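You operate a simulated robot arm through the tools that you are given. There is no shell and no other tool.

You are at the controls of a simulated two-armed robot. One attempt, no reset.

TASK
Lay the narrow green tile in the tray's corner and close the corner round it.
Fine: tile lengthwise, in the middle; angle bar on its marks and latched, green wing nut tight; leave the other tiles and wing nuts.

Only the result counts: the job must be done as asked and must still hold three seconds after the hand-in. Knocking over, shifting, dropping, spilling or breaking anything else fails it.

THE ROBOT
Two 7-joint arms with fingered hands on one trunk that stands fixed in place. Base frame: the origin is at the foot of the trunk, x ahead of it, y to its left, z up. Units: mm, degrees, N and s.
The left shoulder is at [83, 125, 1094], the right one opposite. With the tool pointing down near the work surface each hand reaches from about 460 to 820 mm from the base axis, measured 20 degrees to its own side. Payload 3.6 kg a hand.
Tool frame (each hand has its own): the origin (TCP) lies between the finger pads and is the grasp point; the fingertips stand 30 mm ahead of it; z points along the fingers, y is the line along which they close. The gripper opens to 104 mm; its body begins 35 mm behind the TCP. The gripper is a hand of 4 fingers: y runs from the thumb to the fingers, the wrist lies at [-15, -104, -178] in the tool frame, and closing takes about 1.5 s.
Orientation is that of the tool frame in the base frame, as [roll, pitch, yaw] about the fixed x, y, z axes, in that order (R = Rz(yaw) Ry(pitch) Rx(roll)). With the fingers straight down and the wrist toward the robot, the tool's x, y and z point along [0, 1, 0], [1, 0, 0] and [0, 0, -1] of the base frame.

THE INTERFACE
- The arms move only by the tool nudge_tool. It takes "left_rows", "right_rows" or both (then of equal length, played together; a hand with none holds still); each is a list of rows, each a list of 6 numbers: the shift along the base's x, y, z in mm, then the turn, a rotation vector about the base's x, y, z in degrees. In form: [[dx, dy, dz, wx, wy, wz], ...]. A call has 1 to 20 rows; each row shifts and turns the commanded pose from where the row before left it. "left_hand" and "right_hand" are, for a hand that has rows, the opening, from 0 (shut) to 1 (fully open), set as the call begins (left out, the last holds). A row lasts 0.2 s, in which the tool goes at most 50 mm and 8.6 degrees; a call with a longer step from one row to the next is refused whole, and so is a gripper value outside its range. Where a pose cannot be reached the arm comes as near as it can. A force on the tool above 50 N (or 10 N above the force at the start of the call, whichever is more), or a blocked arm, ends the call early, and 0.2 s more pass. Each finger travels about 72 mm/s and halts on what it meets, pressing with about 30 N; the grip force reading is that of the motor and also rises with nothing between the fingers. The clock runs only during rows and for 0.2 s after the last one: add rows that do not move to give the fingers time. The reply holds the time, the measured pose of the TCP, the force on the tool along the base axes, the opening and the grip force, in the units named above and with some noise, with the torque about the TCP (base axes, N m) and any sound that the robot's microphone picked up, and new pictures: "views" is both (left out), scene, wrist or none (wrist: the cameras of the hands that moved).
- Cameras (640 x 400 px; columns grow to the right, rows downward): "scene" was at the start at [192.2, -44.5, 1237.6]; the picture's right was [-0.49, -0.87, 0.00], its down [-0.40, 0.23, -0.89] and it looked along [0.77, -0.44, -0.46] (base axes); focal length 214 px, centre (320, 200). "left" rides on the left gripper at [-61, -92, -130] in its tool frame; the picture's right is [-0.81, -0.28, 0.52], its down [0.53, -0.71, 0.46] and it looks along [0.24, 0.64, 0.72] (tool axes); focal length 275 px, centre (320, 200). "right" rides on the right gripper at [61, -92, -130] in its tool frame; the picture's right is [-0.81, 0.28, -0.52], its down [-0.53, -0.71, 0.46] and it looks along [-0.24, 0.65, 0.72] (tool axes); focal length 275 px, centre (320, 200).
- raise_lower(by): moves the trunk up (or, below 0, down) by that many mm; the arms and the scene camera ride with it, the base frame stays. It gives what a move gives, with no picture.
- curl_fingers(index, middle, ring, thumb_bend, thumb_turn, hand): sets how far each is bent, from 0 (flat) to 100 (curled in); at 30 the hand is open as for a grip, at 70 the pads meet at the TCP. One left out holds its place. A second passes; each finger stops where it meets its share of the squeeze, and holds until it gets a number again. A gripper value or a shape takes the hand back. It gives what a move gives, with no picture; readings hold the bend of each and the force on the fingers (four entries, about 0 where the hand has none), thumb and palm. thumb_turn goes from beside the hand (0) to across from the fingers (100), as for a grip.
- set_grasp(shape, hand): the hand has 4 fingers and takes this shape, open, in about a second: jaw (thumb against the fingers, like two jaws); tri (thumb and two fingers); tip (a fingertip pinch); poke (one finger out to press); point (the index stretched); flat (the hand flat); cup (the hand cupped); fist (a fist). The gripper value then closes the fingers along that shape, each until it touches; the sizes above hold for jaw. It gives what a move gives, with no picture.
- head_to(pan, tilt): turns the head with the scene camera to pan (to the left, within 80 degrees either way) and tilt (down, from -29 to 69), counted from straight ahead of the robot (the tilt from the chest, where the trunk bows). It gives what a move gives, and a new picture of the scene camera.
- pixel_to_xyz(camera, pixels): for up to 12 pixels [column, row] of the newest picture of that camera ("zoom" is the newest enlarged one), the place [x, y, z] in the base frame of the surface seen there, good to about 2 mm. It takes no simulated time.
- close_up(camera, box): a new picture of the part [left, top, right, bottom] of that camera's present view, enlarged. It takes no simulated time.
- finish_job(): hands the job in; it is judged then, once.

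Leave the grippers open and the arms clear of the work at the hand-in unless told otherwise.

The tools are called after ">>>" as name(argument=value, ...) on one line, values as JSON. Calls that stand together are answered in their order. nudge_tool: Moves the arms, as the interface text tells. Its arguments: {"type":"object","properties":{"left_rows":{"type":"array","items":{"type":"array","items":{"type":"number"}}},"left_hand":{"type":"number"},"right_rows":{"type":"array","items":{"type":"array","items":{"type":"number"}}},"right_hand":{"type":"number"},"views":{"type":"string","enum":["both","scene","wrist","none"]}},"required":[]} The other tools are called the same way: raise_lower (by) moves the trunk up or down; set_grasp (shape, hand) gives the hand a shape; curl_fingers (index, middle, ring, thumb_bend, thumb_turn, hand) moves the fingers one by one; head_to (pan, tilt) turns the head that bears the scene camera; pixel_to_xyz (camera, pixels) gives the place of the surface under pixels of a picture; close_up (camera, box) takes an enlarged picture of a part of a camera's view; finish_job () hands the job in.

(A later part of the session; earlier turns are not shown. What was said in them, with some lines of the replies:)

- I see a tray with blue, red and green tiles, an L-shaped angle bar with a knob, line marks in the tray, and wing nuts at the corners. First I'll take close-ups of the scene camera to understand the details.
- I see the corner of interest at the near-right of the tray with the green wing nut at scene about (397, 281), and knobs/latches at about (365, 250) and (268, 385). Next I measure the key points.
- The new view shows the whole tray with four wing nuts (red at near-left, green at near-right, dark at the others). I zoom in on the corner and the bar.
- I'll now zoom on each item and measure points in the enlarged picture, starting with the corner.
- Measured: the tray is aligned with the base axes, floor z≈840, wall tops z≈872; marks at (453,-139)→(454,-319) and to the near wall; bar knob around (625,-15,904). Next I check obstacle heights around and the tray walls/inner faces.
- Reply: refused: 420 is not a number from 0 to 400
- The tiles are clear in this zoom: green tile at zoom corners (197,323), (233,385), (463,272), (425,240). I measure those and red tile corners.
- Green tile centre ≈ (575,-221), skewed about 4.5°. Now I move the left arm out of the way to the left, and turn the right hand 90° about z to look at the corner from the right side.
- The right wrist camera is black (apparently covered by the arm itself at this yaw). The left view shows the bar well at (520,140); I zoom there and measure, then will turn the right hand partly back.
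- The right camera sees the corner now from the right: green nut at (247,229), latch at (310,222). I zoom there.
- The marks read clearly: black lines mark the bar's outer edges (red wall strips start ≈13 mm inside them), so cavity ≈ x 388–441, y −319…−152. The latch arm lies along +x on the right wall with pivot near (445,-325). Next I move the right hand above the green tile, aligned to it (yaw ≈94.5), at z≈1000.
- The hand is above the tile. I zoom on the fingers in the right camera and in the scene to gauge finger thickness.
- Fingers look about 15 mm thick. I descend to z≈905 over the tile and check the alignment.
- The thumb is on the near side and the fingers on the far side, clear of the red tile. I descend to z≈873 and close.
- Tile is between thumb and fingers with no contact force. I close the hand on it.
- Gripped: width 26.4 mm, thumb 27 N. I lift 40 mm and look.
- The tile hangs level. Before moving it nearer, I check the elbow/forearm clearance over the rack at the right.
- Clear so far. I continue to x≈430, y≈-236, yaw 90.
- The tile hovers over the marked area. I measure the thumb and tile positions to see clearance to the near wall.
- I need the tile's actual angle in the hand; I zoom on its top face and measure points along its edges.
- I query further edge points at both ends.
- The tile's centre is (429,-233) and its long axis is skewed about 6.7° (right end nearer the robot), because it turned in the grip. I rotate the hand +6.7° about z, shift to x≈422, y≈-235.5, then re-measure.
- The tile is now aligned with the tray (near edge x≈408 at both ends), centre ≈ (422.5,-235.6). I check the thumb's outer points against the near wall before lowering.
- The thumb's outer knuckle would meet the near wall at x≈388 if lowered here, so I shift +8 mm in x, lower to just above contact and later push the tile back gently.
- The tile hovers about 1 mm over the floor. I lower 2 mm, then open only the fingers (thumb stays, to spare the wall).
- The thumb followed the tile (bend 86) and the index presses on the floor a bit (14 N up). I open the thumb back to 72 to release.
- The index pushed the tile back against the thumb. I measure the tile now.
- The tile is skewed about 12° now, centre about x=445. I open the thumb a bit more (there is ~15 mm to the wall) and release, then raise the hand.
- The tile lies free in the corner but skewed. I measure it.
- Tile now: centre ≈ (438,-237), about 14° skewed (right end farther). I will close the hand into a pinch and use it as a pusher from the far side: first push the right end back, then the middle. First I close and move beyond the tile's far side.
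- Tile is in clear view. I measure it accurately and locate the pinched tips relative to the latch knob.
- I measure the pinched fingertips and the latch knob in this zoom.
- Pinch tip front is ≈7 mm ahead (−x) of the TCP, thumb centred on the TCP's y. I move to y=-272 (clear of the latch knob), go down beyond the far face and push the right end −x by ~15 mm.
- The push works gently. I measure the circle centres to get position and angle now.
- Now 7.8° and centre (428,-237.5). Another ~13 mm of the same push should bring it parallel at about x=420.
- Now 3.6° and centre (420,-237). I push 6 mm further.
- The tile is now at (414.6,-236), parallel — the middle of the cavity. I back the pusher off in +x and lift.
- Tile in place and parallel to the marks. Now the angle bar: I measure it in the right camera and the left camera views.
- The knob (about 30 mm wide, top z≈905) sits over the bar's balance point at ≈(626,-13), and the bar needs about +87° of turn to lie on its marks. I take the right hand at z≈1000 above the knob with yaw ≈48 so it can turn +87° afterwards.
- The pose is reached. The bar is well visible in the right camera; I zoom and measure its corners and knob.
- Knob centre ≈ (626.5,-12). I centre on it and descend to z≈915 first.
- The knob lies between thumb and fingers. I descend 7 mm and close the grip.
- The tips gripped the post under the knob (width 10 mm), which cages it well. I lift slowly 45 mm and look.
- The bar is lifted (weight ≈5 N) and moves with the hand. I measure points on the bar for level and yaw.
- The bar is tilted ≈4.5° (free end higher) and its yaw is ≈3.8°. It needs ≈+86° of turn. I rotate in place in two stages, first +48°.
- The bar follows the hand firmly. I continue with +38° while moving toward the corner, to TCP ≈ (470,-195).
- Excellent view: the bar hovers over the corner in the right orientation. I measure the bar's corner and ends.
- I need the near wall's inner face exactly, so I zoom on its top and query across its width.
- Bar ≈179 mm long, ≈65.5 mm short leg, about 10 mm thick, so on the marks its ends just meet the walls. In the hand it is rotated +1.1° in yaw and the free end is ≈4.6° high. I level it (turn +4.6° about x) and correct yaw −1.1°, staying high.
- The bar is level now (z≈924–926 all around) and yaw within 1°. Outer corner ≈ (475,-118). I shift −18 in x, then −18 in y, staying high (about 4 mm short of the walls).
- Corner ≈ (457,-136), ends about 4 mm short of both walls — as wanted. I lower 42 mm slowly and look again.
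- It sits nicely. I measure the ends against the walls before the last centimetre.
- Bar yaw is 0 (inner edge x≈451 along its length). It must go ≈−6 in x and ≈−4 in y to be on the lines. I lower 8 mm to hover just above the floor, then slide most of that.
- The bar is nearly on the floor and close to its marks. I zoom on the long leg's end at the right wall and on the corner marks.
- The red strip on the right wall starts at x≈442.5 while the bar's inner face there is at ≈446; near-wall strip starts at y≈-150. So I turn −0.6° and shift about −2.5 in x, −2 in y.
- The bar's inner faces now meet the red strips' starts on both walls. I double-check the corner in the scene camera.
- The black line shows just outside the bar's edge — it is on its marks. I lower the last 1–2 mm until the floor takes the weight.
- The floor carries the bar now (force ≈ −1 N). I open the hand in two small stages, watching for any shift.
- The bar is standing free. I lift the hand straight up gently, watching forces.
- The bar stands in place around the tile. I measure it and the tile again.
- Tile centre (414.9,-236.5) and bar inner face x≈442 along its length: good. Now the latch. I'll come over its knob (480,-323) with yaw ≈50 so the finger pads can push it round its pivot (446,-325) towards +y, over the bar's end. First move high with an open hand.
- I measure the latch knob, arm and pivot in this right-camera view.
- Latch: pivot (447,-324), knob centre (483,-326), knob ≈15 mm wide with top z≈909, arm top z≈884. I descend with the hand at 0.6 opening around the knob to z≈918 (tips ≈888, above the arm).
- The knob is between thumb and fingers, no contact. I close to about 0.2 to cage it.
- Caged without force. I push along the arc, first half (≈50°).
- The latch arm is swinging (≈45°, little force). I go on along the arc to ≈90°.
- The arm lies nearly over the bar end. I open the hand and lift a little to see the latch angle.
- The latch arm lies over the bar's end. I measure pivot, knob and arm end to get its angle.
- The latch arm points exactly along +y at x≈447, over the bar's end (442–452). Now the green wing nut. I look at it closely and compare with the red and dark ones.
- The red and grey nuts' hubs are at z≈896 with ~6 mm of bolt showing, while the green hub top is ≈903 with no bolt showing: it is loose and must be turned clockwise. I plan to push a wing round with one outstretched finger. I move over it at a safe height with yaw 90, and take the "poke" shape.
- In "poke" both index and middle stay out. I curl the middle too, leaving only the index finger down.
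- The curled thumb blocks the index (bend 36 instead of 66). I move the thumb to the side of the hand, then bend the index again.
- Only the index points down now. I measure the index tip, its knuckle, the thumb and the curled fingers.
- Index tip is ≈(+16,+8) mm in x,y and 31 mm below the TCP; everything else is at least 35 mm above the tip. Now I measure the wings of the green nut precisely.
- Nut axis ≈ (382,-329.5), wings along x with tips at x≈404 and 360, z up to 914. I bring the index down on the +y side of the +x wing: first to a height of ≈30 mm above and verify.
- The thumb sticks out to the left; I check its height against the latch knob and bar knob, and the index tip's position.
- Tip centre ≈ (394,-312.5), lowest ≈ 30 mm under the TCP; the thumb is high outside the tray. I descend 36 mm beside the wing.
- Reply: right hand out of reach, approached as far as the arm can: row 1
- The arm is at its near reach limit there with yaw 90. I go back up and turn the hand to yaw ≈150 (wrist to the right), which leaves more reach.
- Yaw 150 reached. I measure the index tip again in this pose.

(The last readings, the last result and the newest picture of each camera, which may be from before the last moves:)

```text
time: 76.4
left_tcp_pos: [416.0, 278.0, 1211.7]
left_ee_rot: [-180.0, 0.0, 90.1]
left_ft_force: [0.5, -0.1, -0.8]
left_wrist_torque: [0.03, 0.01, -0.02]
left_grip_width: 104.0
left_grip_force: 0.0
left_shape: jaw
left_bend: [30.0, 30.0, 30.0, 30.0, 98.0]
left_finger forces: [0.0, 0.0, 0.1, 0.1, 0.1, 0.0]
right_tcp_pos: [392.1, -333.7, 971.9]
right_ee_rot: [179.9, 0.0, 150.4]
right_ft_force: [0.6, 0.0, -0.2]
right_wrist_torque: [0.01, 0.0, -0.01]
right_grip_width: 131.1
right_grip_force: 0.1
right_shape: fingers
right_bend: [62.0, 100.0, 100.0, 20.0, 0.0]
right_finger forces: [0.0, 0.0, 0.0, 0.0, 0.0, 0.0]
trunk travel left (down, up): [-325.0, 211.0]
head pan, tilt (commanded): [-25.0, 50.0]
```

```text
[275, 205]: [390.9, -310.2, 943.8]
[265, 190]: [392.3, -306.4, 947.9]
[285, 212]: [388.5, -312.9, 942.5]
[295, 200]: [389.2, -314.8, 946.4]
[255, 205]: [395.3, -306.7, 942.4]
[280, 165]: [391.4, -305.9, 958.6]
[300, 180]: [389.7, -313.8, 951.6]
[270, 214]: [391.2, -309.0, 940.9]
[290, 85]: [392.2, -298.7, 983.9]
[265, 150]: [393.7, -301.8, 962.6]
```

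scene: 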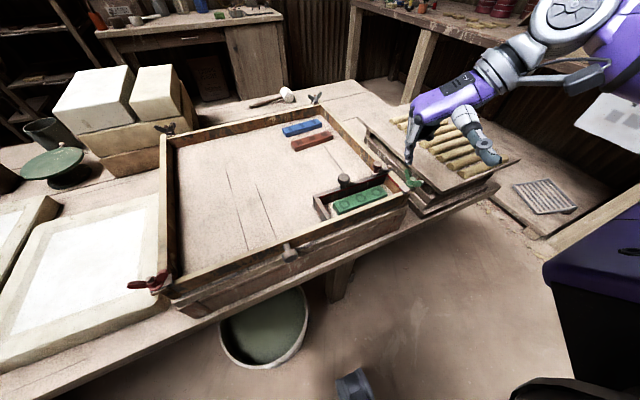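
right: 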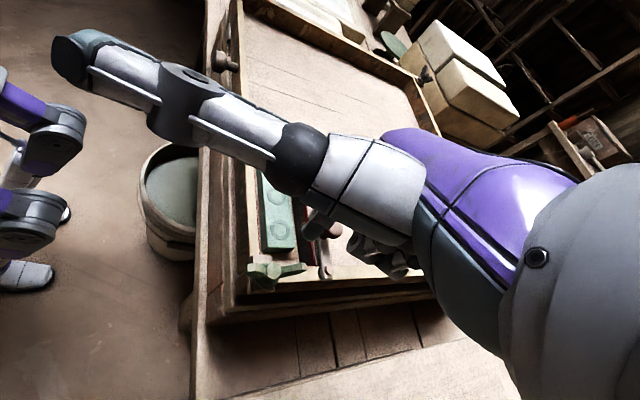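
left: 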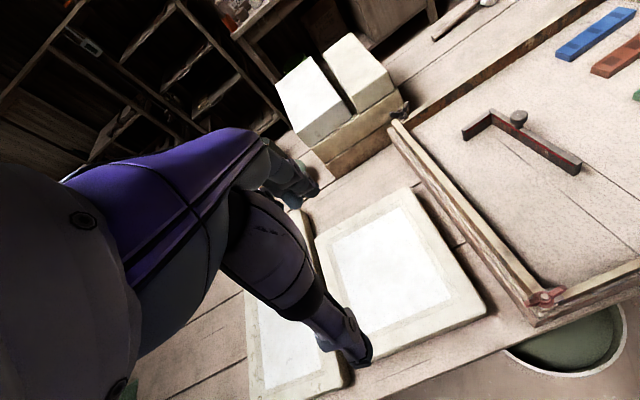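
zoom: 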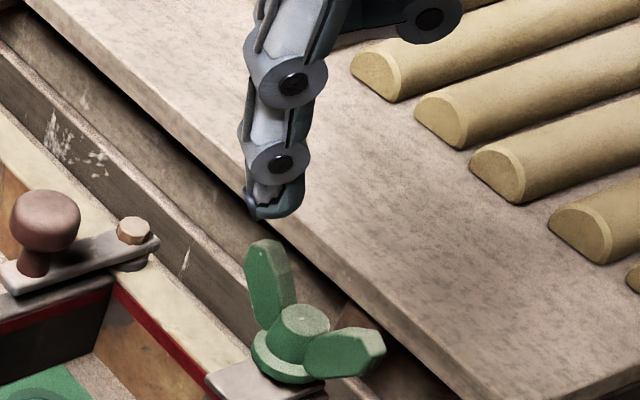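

Tip centre ≈ (394,-314.5), 32 mm under the TCP; nut axis ≈ (382,-330.5). I descend 44 mm beside the wing and then push it round clockwise by the first ~60°.

>>> nudge_tool(right_rows=[[0, 0, -12, 0, 0, 0], [0, 0, -12, 0, 0, 0], [0, 0, -12, 0, 0, 0], [0, 0, -8, 0, 0, 0], [0, 0, 0, 0, 0, 0]])

>>> close_up(camera="scene", box=[385, 145, 435, 200])

```text
time: 77.6
left_tcp_pos: [417.9, 279.0, 1211.5]
left_ee_rot: [179.9, 0.0, 90.1]
left_ft_force: [0.0, 0.9, 0.3]
left_wrist_torque: [0.0, 0.02, -0.05]
left_grip_width: 103.7
left_grip_force: 0.1
left_shape: jaw
left_bend: [30.0, 30.0, 30.0, 30.0, 98.0]
left_finger forces: [0.0, 0.0, 0.1, 0.0, 0.0, 0.0]
right_tcp_pos: [392.0, -332.8, 926.5]
right_ee_rot: [180.0, 0.1, 150.4]
right_ft_force: [-0.8, 0.0, 0.4]
right_wrist_torque: [0.03, -0.04, -0.03]
right_grip_width: 131.5
right_grip_force: 0.0
right_shape: fingers
right_bend: [62.0, 100.0, 100.0, 20.0, 0.0]
right_finger forces: [0.0, 0.0, 0.1, 0.0, 0.0, 0.0]
trunk travel left (down, up): [-325.0, 211.0]
head pan, tilt (commanded): [-25.0, 50.0]
```

scene: 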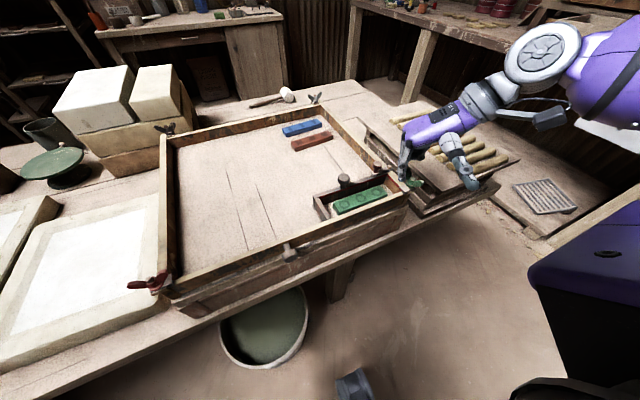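
right: 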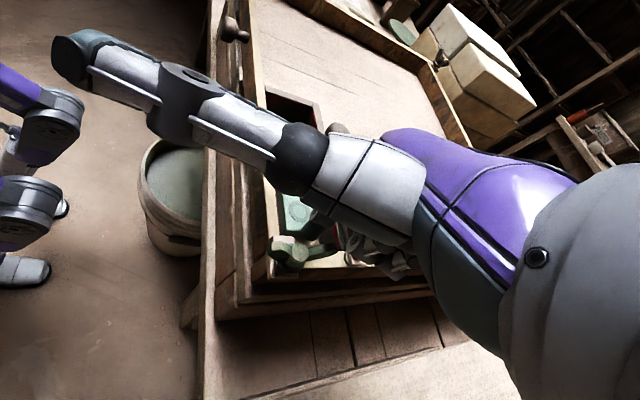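

```text
7.27 times, centred on (410, 172) of scene
```

zoom: 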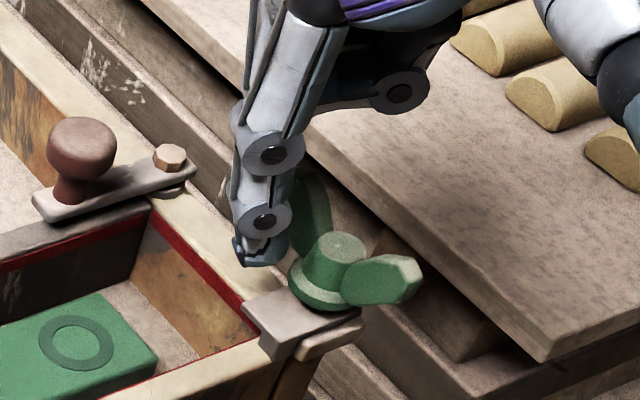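

The finger is beside the wing on its +y side. I push it clockwise along the circle for ≈90° of finger travel.

>>> nudge_tool(right_rows=[[3.75, -3.56, 0, 0, 0, 0], [2.7, -4.41, 0, 0, 0, 0], [1.47, -4.95, 0, 0, 0, 0], [0.13, -5.17, 0, 0, 0, 0], [-1.2, -5.03, 0, 0, 0, 0], [-2.47, -4.54, 0, 0, 0, 0], [0, 0, 0, 0, 0, 0]])

>>> close_up(camera="scene", box=[385, 145, 435, 200])

```text
time: 79.2
left_tcp_pos: [416.7, 279.3, 1211.1]
left_ee_rot: [180.0, 0.0, 90.1]
left_ft_force: [0.8, -0.8, 0.0]
left_wrist_torque: [0.04, 0.02, -0.01]
left_grip_width: 103.6
left_grip_force: 0.0
left_shape: jaw
left_bend: [30.0, 30.0, 30.0, 30.0, 98.0]
left_finger forces: [0.0, 0.1, 0.0, 0.0, 0.0, 0.0]
right_tcp_pos: [397.0, -360.6, 928.5]
right_ee_rot: [179.9, 0.0, 150.2]
right_ft_force: [1.1, 2.1, -0.7]
right_wrist_torque: [0.04, -0.01, -0.01]
right_grip_width: 132.1
right_grip_force: 0.5
right_shape: fingers
right_bend: [60.0, 100.0, 100.0, 20.0, 0.0]
right_finger forces: [1.4, 0.0, 0.0, 0.0, 0.0, 0.1]
trunk travel left (down, up): [-325.0, 211.0]
head pan, tilt (commanded): [-25.0, 50.0]
```

scene: 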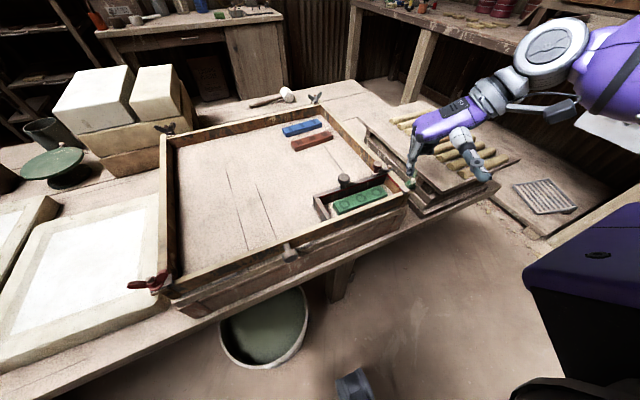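
right: 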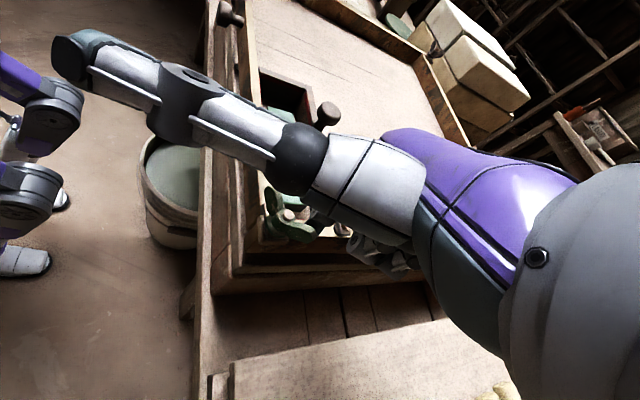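

```text
7.27 times, centred on (410, 172) of scene
```

zoom: 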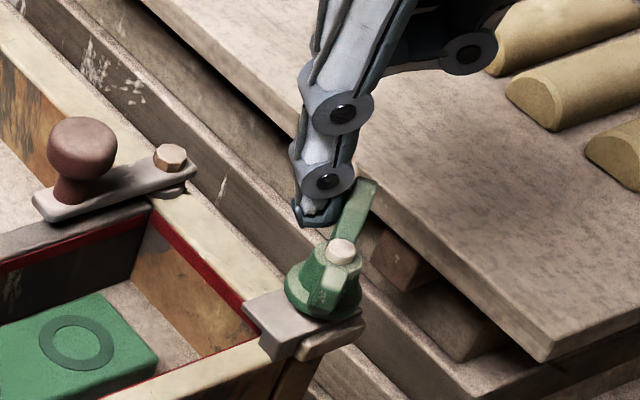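

The nut turned ≈75° and came down — the bolt end now shows. Force is small, so I go on around the circle by another 90°, 2 mm lower.

>>> nudge_tool(right_rows=[[-3.56, -3.75, -1, 0, 0, 0], [-4.41, -2.7, -1, 0, 0, 0], [-4.95, -1.47, 0, 0, 0, 0], [-5.17, -0.13, 0, 0, 0, 0], [-5.03, 1.2, 0, 0, 0, 0], [-4.54, 2.47, 0, 0, 0, 0], [0, 0, 0, 0, 0, 0]])

>>> close_up(camera="scene", box=[385, 145, 435, 200])

```text
time: 80.8
left_tcp_pos: [420.9, 276.3, 1210.5]
left_ee_rot: [-179.7, -0.2, 90.1]
left_ft_force: [0.2, 0.3, 0.8]
left_wrist_torque: [-0.01, -0.03, -0.02]
left_grip_width: 103.6
left_grip_force: 0.0
left_shape: jaw
left_bend: [30.0, 30.0, 30.0, 30.0, 98.0]
left_finger forces: [0.0, 0.0, 0.0, 0.0, 0.1, 0.0]
right_tcp_pos: [374.5, -369.3, 926.4]
right_ee_rot: [179.8, 0.5, 149.7]
right_ft_force: [33.4, -16.2, 2.6]
right_wrist_torque: [-0.28, -0.77, -0.99]
right_grip_width: 140.5
right_grip_force: 17.2
right_shape: fingers
right_bend: [54.0, 100.0, 100.0, 20.0, 0.0]
right_finger forces: [33.4, 0.1, 0.0, 0.1, 0.0, 0.1]
trunk travel left (down, up): [-325.0, 211.0]
head pan, tilt (commanded): [-25.0, 50.0]
```

scene: 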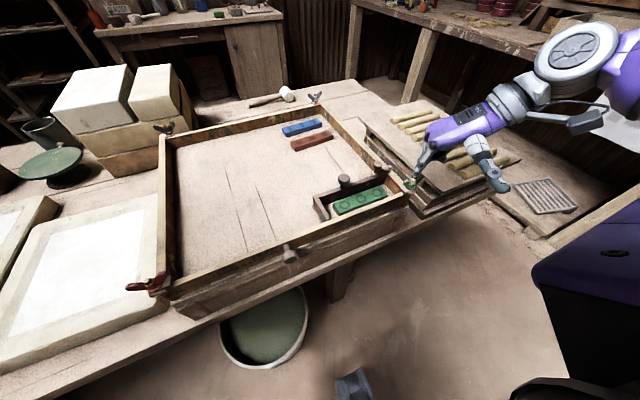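
right: 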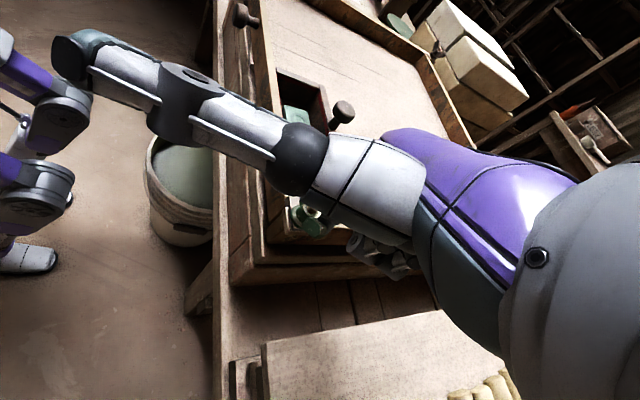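

```text
7.27 times, centred on (410, 172) of scene
```

zoom: 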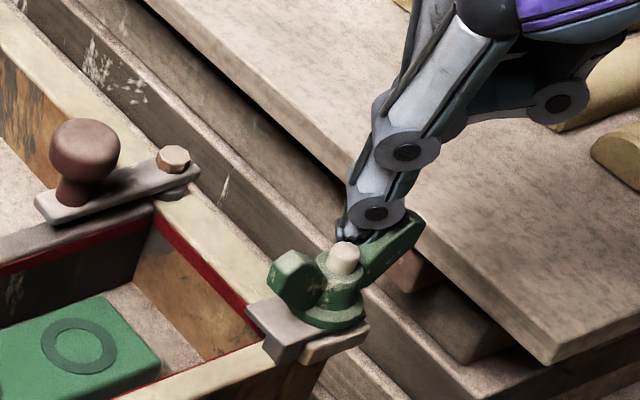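

Now there is strong resistance (≈37 N on the finger): the nut has come down and seems tight. I measure hub top and bolt top compared to the other nuts (896 / 902.5).

>>> close_up(camera="scene", box=[400, 170, 425, 195])

>>> pixel_to_xyz(camera="zoom", pixels=[[260, 175], [300, 200], [265, 190], [240, 200], [290, 215], [160, 175], [170, 240], [400, 120], [300, 260], [240, 265], [120, 260], [340, 150]])

```text
16.00 times, centred on (412, 182) of scene
```

zoom: 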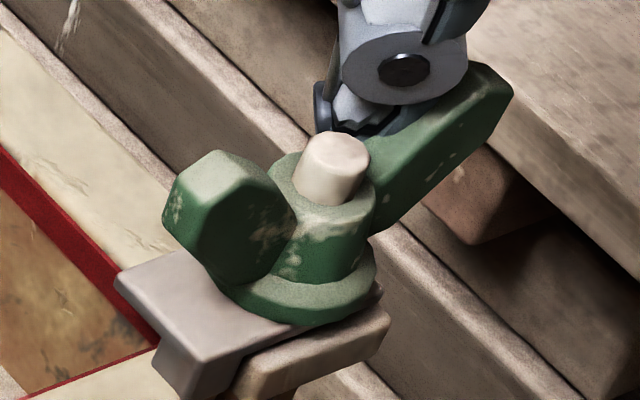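

```text
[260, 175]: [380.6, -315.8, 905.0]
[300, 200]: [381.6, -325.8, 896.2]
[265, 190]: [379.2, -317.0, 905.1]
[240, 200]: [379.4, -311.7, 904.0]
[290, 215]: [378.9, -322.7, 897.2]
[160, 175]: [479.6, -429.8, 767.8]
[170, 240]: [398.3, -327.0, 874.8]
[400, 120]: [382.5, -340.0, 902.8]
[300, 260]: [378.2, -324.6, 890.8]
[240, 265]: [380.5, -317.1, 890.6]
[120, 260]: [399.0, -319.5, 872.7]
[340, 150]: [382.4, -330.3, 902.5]
```

Hub top 896 and bolt top 902.5 — identical to the tight nuts, flange on the plate. I check whether the tray, latch, bar and tile stayed in place under that push.

>>> close_up(camera="scene", box=[320, 150, 420, 220])

>>> pixel_to_xyz(camera="zoom", pixels=[[436, 92], [350, 90], [395, 120], [92, 230], [185, 196], [275, 163], [150, 65], [30, 170], [8, 145], [60, 270], [400, 215], [430, 150]])

```text
5.71 times, centred on (370, 185) of scene
```

zoom: 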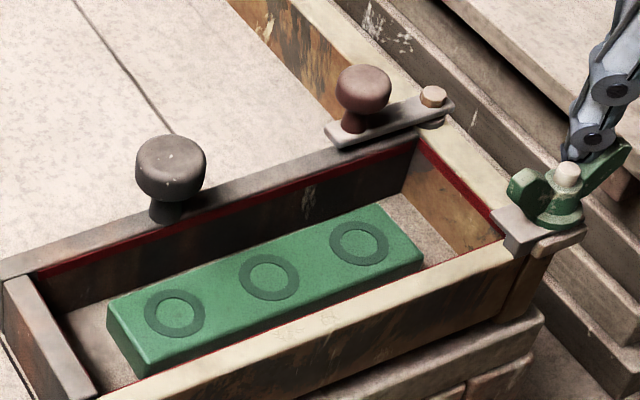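

```text
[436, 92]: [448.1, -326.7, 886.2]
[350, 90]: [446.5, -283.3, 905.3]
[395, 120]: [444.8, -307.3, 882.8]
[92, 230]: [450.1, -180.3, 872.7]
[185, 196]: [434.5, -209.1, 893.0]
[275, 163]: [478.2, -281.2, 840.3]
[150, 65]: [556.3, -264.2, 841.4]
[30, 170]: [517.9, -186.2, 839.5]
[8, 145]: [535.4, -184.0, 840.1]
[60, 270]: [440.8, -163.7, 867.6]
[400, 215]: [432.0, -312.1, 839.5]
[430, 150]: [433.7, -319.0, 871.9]
```

All unchanged. I give one small extra push (−2.5 mm) to see whether the nut still yields.

>>> nudge_tool(right_rows=[[-1.5, 0.5, 0, 0, 0, 0], [-1, 0.3, 0, 0, 0, 0], [0, 0, 0, 0, 0, 0]], views="scene")

>>> close_up(camera="scene", box=[400, 170, 425, 195])

```text
time: 81.6
left_tcp_pos: [421.4, 277.7, 1209.2]
left_ee_rot: [-179.8, 0.0, 90.0]
left_ft_force: [0.4, -0.4, 0.1]
left_wrist_torque: [0.01, 0.02, 0.02]
left_grip_width: 103.6
left_grip_force: 0.1
left_shape: jaw
left_bend: [30.0, 30.0, 30.0, 30.0, 98.0]
left_finger forces: [0.1, 0.0, 0.1, 0.1, 0.0, 0.1]
right_tcp_pos: [374.2, -368.7, 924.2]
right_ee_rot: [179.6, 0.5, 149.6]
right_ft_force: [36.8, -18.1, 3.8]
right_wrist_torque: [-0.35, -0.85, -1.1]
right_grip_width: 141.1
right_grip_force: 19.7
right_shape: fingers
right_bend: [54.0, 100.0, 100.0, 20.0, 0.0]
right_finger forces: [38.1, 0.0, 0.0, 0.1, 0.0, 0.0]
trunk travel left (down, up): [-325.0, 211.0]
head pan, tilt (commanded): [-25.0, 50.0]
```

scene: 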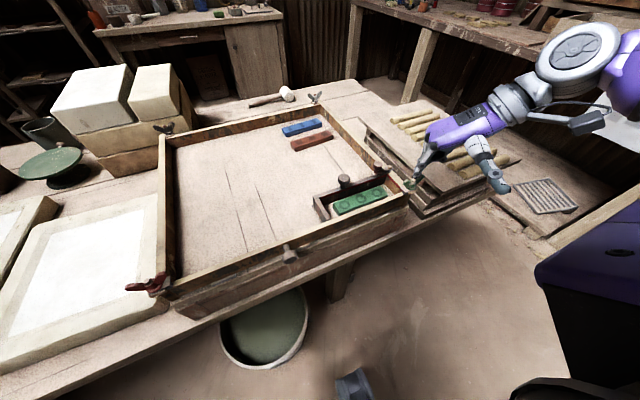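

```text
16.00 times, centred on (412, 182) of scene
```

zoom: 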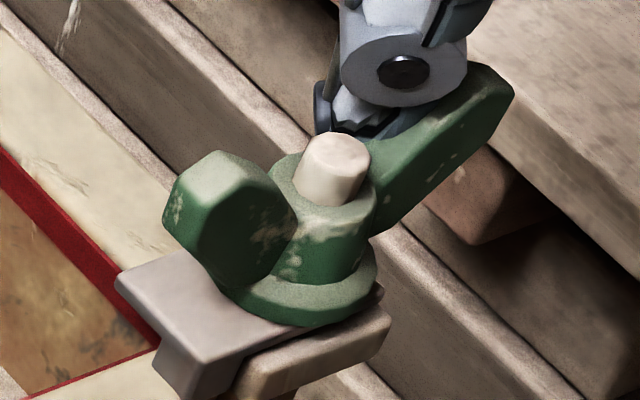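

No further movement: the nut is tight. I back the finger off in +x away from the wing, then lift.

>>> nudge_tool(right_rows=[[3, -1, 0, 0, 0, 0], [3, -1, 0, 0, 0, 0], [4, -1, 0, 0, 0, 0], [4, 0, 0, 0, 0, 0], [2, 0, 5, 0, 0, 0], [0, 0, 20, 0, 0, 0], [0, 0, 30, 0, 0, 0], [0, 0, 40, 0, 0, 0], [0, -10, 40, 0, 0, 0], [0, 0, 0, 0, 0, 0]])

>>> close_up(camera="scene", box=[320, 145, 430, 222])

```text
time: 83.8
left_tcp_pos: [416.0, 278.9, 1211.3]
left_ee_rot: [180.0, 0.0, 90.0]
left_ft_force: [-0.5, 0.3, 0.7]
left_wrist_torque: [0.02, 0.04, 0.02]
left_grip_width: 103.5
left_grip_force: 0.0
left_shape: jaw
left_bend: [30.0, 30.0, 30.0, 30.0, 98.0]
left_finger forces: [0.1, 0.0, 0.0, 0.1, 0.0, 0.0]
right_tcp_pos: [382.4, -377.3, 1059.4]
right_ee_rot: [179.9, 0.0, 150.3]
right_ft_force: [0.6, -0.2, 0.5]
right_wrist_torque: [-0.02, -0.01, 0.0]
right_grip_width: 131.3
right_grip_force: 0.1
right_shape: fingers
right_bend: [62.0, 100.0, 100.0, 20.0, 0.0]
right_finger forces: [0.0, 0.0, 0.0, 0.1, 0.0, 0.0]
trunk travel left (down, up): [-325.0, 211.0]
head pan, tilt (commanded): [-25.0, 50.0]
```

scene: 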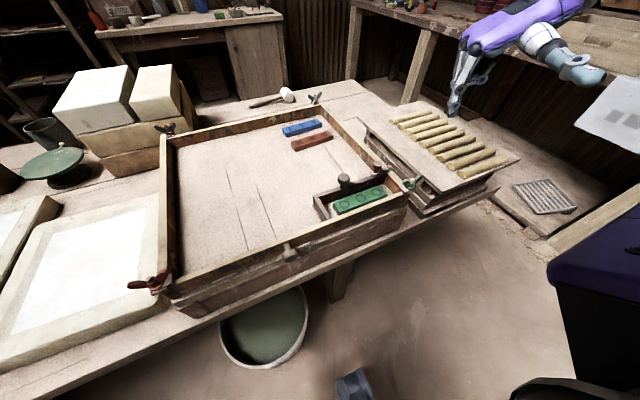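
right: 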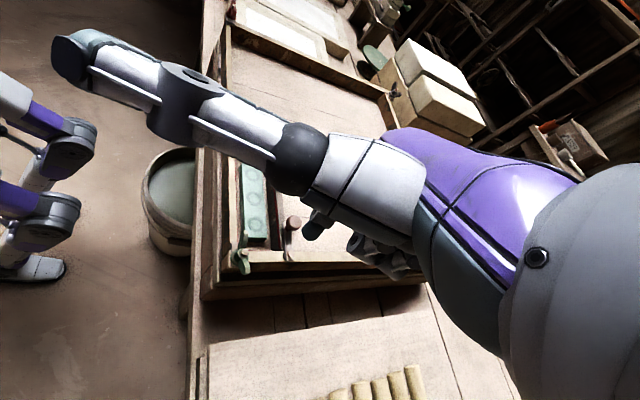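

```text
5.19 times, centred on (375, 184) of scene
```

zoom: 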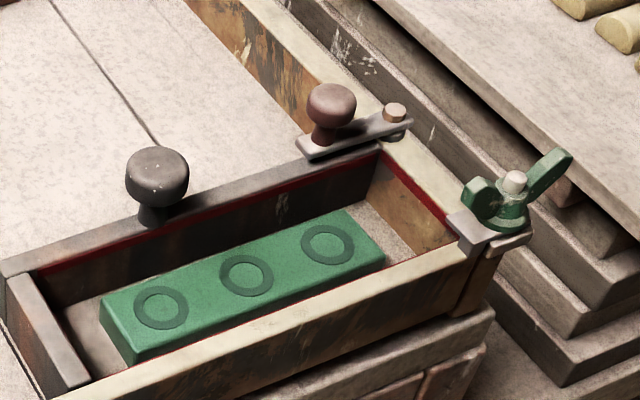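

Everything stands: tile, bar, latch over the bar end, nut down. A last close check of the bar's corner against the black marks and the other items.

>>> close_up(camera="scene", box=[305, 180, 345, 230])

>>> pixel_to_xyz(camera="zoom", pixels=[[226, 124], [235, 140], [280, 135], [320, 305], [360, 295], [217, 197], [255, 260], [285, 320], [300, 112], [390, 90], [345, 330], [470, 195]])

>>> close_up(camera="right", box=[200, 140, 340, 300])

```text
8.00 times, centred on (325, 205) of scene
```

zoom: 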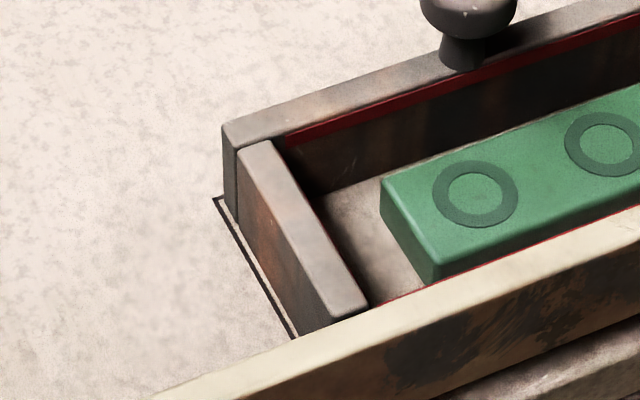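

```text
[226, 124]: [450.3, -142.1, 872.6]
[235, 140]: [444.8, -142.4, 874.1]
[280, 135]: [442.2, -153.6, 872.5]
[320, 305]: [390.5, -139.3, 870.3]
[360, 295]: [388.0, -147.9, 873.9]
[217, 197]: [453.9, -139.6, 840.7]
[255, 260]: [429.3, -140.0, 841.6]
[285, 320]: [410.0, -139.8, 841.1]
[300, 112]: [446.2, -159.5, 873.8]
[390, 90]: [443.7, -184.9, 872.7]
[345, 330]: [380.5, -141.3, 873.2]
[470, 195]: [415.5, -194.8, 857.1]
```

```text
2.50 times, centred on (270, 220) of right
```

zoom: 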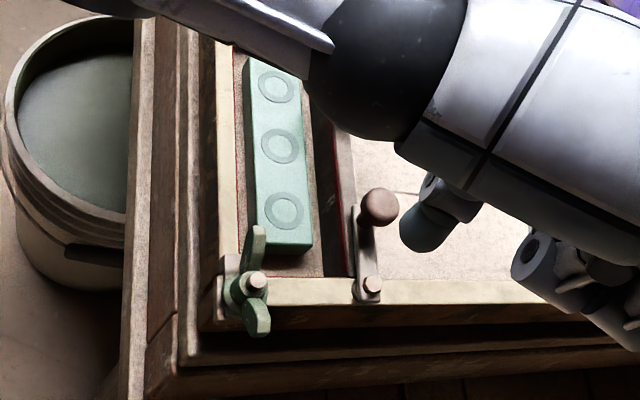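

The bar lies parallel just inside its marks. I take the right arm up and away to about its starting place and open the hand.

>>> nudge_tool(right_rows=[[0, 0, 30, 0, 0, 0], [0, 0, 30, 0, 0, 0], [0, 0, 30, 0, 0, 0], [-3, -12, 20, 0, 0, -6], [-3, -12, 20, 0, 0, -6], [-3, -12, 10, 0, 0, -6], [-3, -12, 0, 0, 0, -6], [-3, -12, 0, 0, 0, -6], [-3, -12, 0, 0, 0, -6], [0, 0, 0, 0, 0, -6], [0, 0, 0, 0, 0, -6], [0, 0, 0, 0, 0, -6], [0, 0, 0, 0, 0, -6], [0, 0, 0, 0, 0, 0]], views="none")

>>> set_grasp(hand="right", shape="jaw")

>>> nudge_tool(right_rows=[[0, 0, 0, 0, 0, 0], [0, 0, 0, 0, 0, 0], [0, 0, 0, 0, 0, 0], [0, 0, 0, 0, 0, 0], [0, 0, 0, 0, 0, 0]], right_hand=1.0)

>>> close_up(camera="scene", box=[270, 90, 450, 240])

>>> close_up(camera="right", box=[0, 140, 280, 320])

```text
time: 86.8
left_tcp_pos: [417.7, 279.1, 1211.9]
left_ee_rot: [-179.9, 0.0, 90.1]
left_ft_force: [0.7, -0.3, -0.2]
left_wrist_torque: [0.0, 0.02, 0.0]
left_grip_width: 103.7
left_grip_force: 0.0
left_shape: jaw
left_bend: [30.0, 30.0, 30.0, 30.0, 98.0]
left_finger forces: [0.0, 0.0, 0.0, 0.0, 0.0, 0.0]
right_tcp_pos: [364.6, -449.5, 1200.5]
right_ee_rot: [179.9, 0.0, 90.1]
right_ft_force: [0.6, -0.6, 0.5]
right_wrist_torque: [0.03, 0.05, 0.0]
right_grip_width: 131.1
right_grip_force: 0.0
right_shape: fingers
right_bend: [62.0, 100.0, 100.0, 20.0, 0.0]
right_finger forces: [0.1, 0.0, 0.0, 0.0, 0.1, 0.0]
trunk travel left (down, up): [-325.0, 211.0]
head pan, tilt (commanded): [-25.0, 50.0]
```

```text
time: 87.7
left_tcp_pos: [417.0, 279.5, 1211.2]
left_ee_rot: [180.0, 0.0, 90.1]
left_ft_force: [0.1, 0.2, 0.6]
left_wrist_torque: [-0.03, -0.02, 0.02]
left_grip_width: 103.8
left_grip_force: 0.0
left_shape: jaw
left_bend: [30.0, 30.0, 30.0, 30.0, 98.0]
left_finger forces: [0.0, 0.0, 0.0, 0.0, 0.0, 0.0]
right_tcp_pos: [363.7, -449.5, 1200.3]
right_ee_rot: [179.8, 0.0, 90.3]
right_ft_force: [-0.7, 0.0, 0.2]
right_wrist_torque: [0.02, 0.02, 0.0]
right_grip_width: 103.8
right_grip_force: 0.1
right_shape: jaw
right_bend: [30.0, 30.0, 30.0, 30.0, 97.0]
right_finger forces: [0.0, 0.0, 0.0, 0.0, 0.0, 0.0]
trunk travel left (down, up): [-325.0, 211.0]
head pan, tilt (commanded): [-25.0, 50.0]
```

```text
time: 88.9
left_tcp_pos: [417.0, 278.6, 1210.9]
left_ee_rot: [-179.9, 0.0, 90.1]
left_ft_force: [-0.3, -0.6, -0.1]
left_wrist_torque: [0.0, -0.01, 0.02]
left_grip_width: 103.7
left_grip_force: 0.1
left_shape: jaw
left_bend: [30.0, 30.0, 30.0, 30.0, 98.0]
left_finger forces: [0.1, 0.1, 0.1, 0.0, 0.1, 0.0]
right_tcp_pos: [365.2, -448.3, 1201.8]
right_ee_rot: [179.9, 0.2, 90.4]
right_ft_force: [1.0, -0.5, 1.1]
right_wrist_torque: [0.01, -0.04, -0.02]
right_grip_width: 104.1
right_grip_force: 0.1
right_shape: jaw
right_bend: [30.0, 30.0, 30.0, 30.0, 97.0]
right_finger forces: [0.0, 0.0, 0.0, 0.1, 0.0, 0.0]
trunk travel left (down, up): [-325.0, 211.0]
head pan, tilt (commanded): [-25.0, 50.0]
```

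scene: 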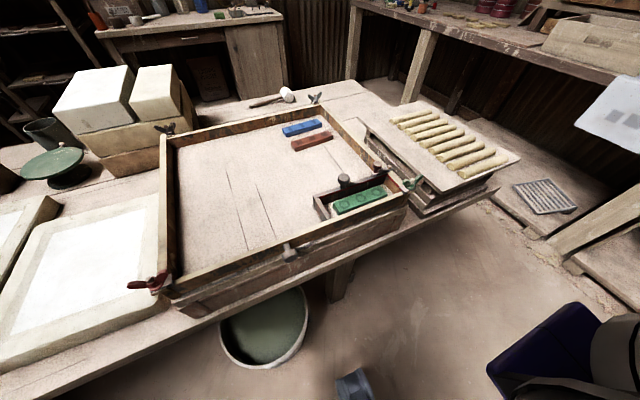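
right: 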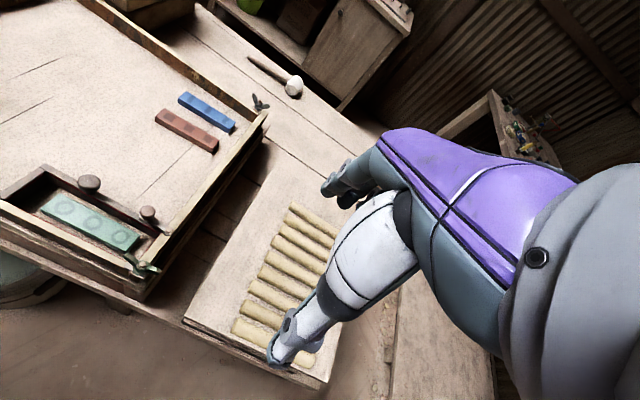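

```text
2.67 times, centred on (360, 165) of scene
```

zoom: 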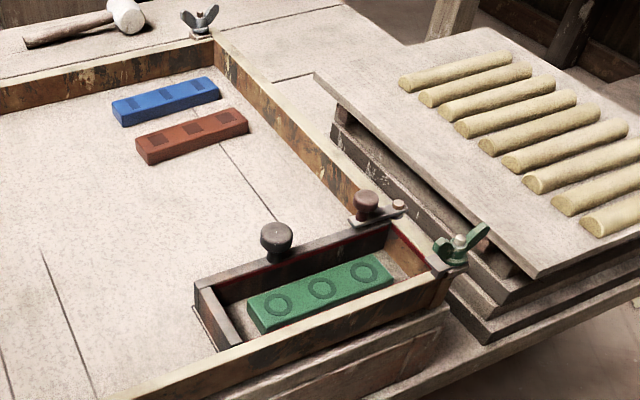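

```text
2.22 times, centred on (140, 230) of right
```

zoom: 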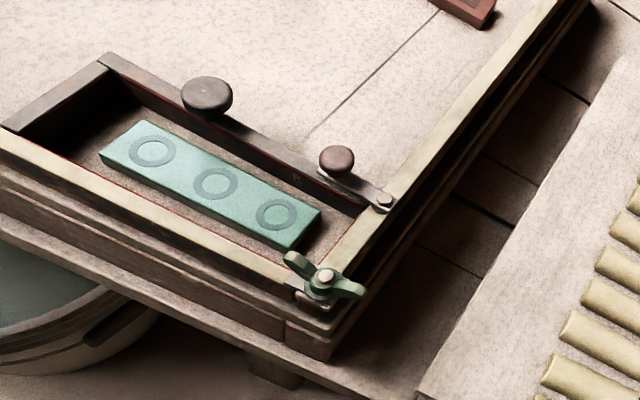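

Final state: the green tile lies lengthwise in the middle of the corner. The bar is on its marks with the latch arm over its end, and the green nut is screwed down to its stop. The blue and red tiles and the other nuts are untouched. Both hands are open and the arms are clear. I hand in.

>>> finish_job()

```text
The job is handed in.
```

I closed the corner round the narrow green tile and handed the job in. The hand-in gave no verdict, so this is how I last saw and measured it:

- **Tile:** It lies lengthwise in the middle of the closed space, within about 2 mm of centre and parallel to the tray walls.
- **Angle bar:** It stands parallel and 1–2 mm inside its black marks, with both ends meeting the tray walls.
- **Latch:** The arm is swung a full 90° and lies over the end of the bar. I heard no click and felt no firm stop, so I judged it latched by its position.
- **Green wing nut:** I turned it clockwise until an extra push of about 40 N no longer moved it. It sits at the same height as the other tight nuts.

I touched none of the other tiles or wing nuts, and saw nothing else knocked or shifted. Both hands are open and the arms are clear of the work.
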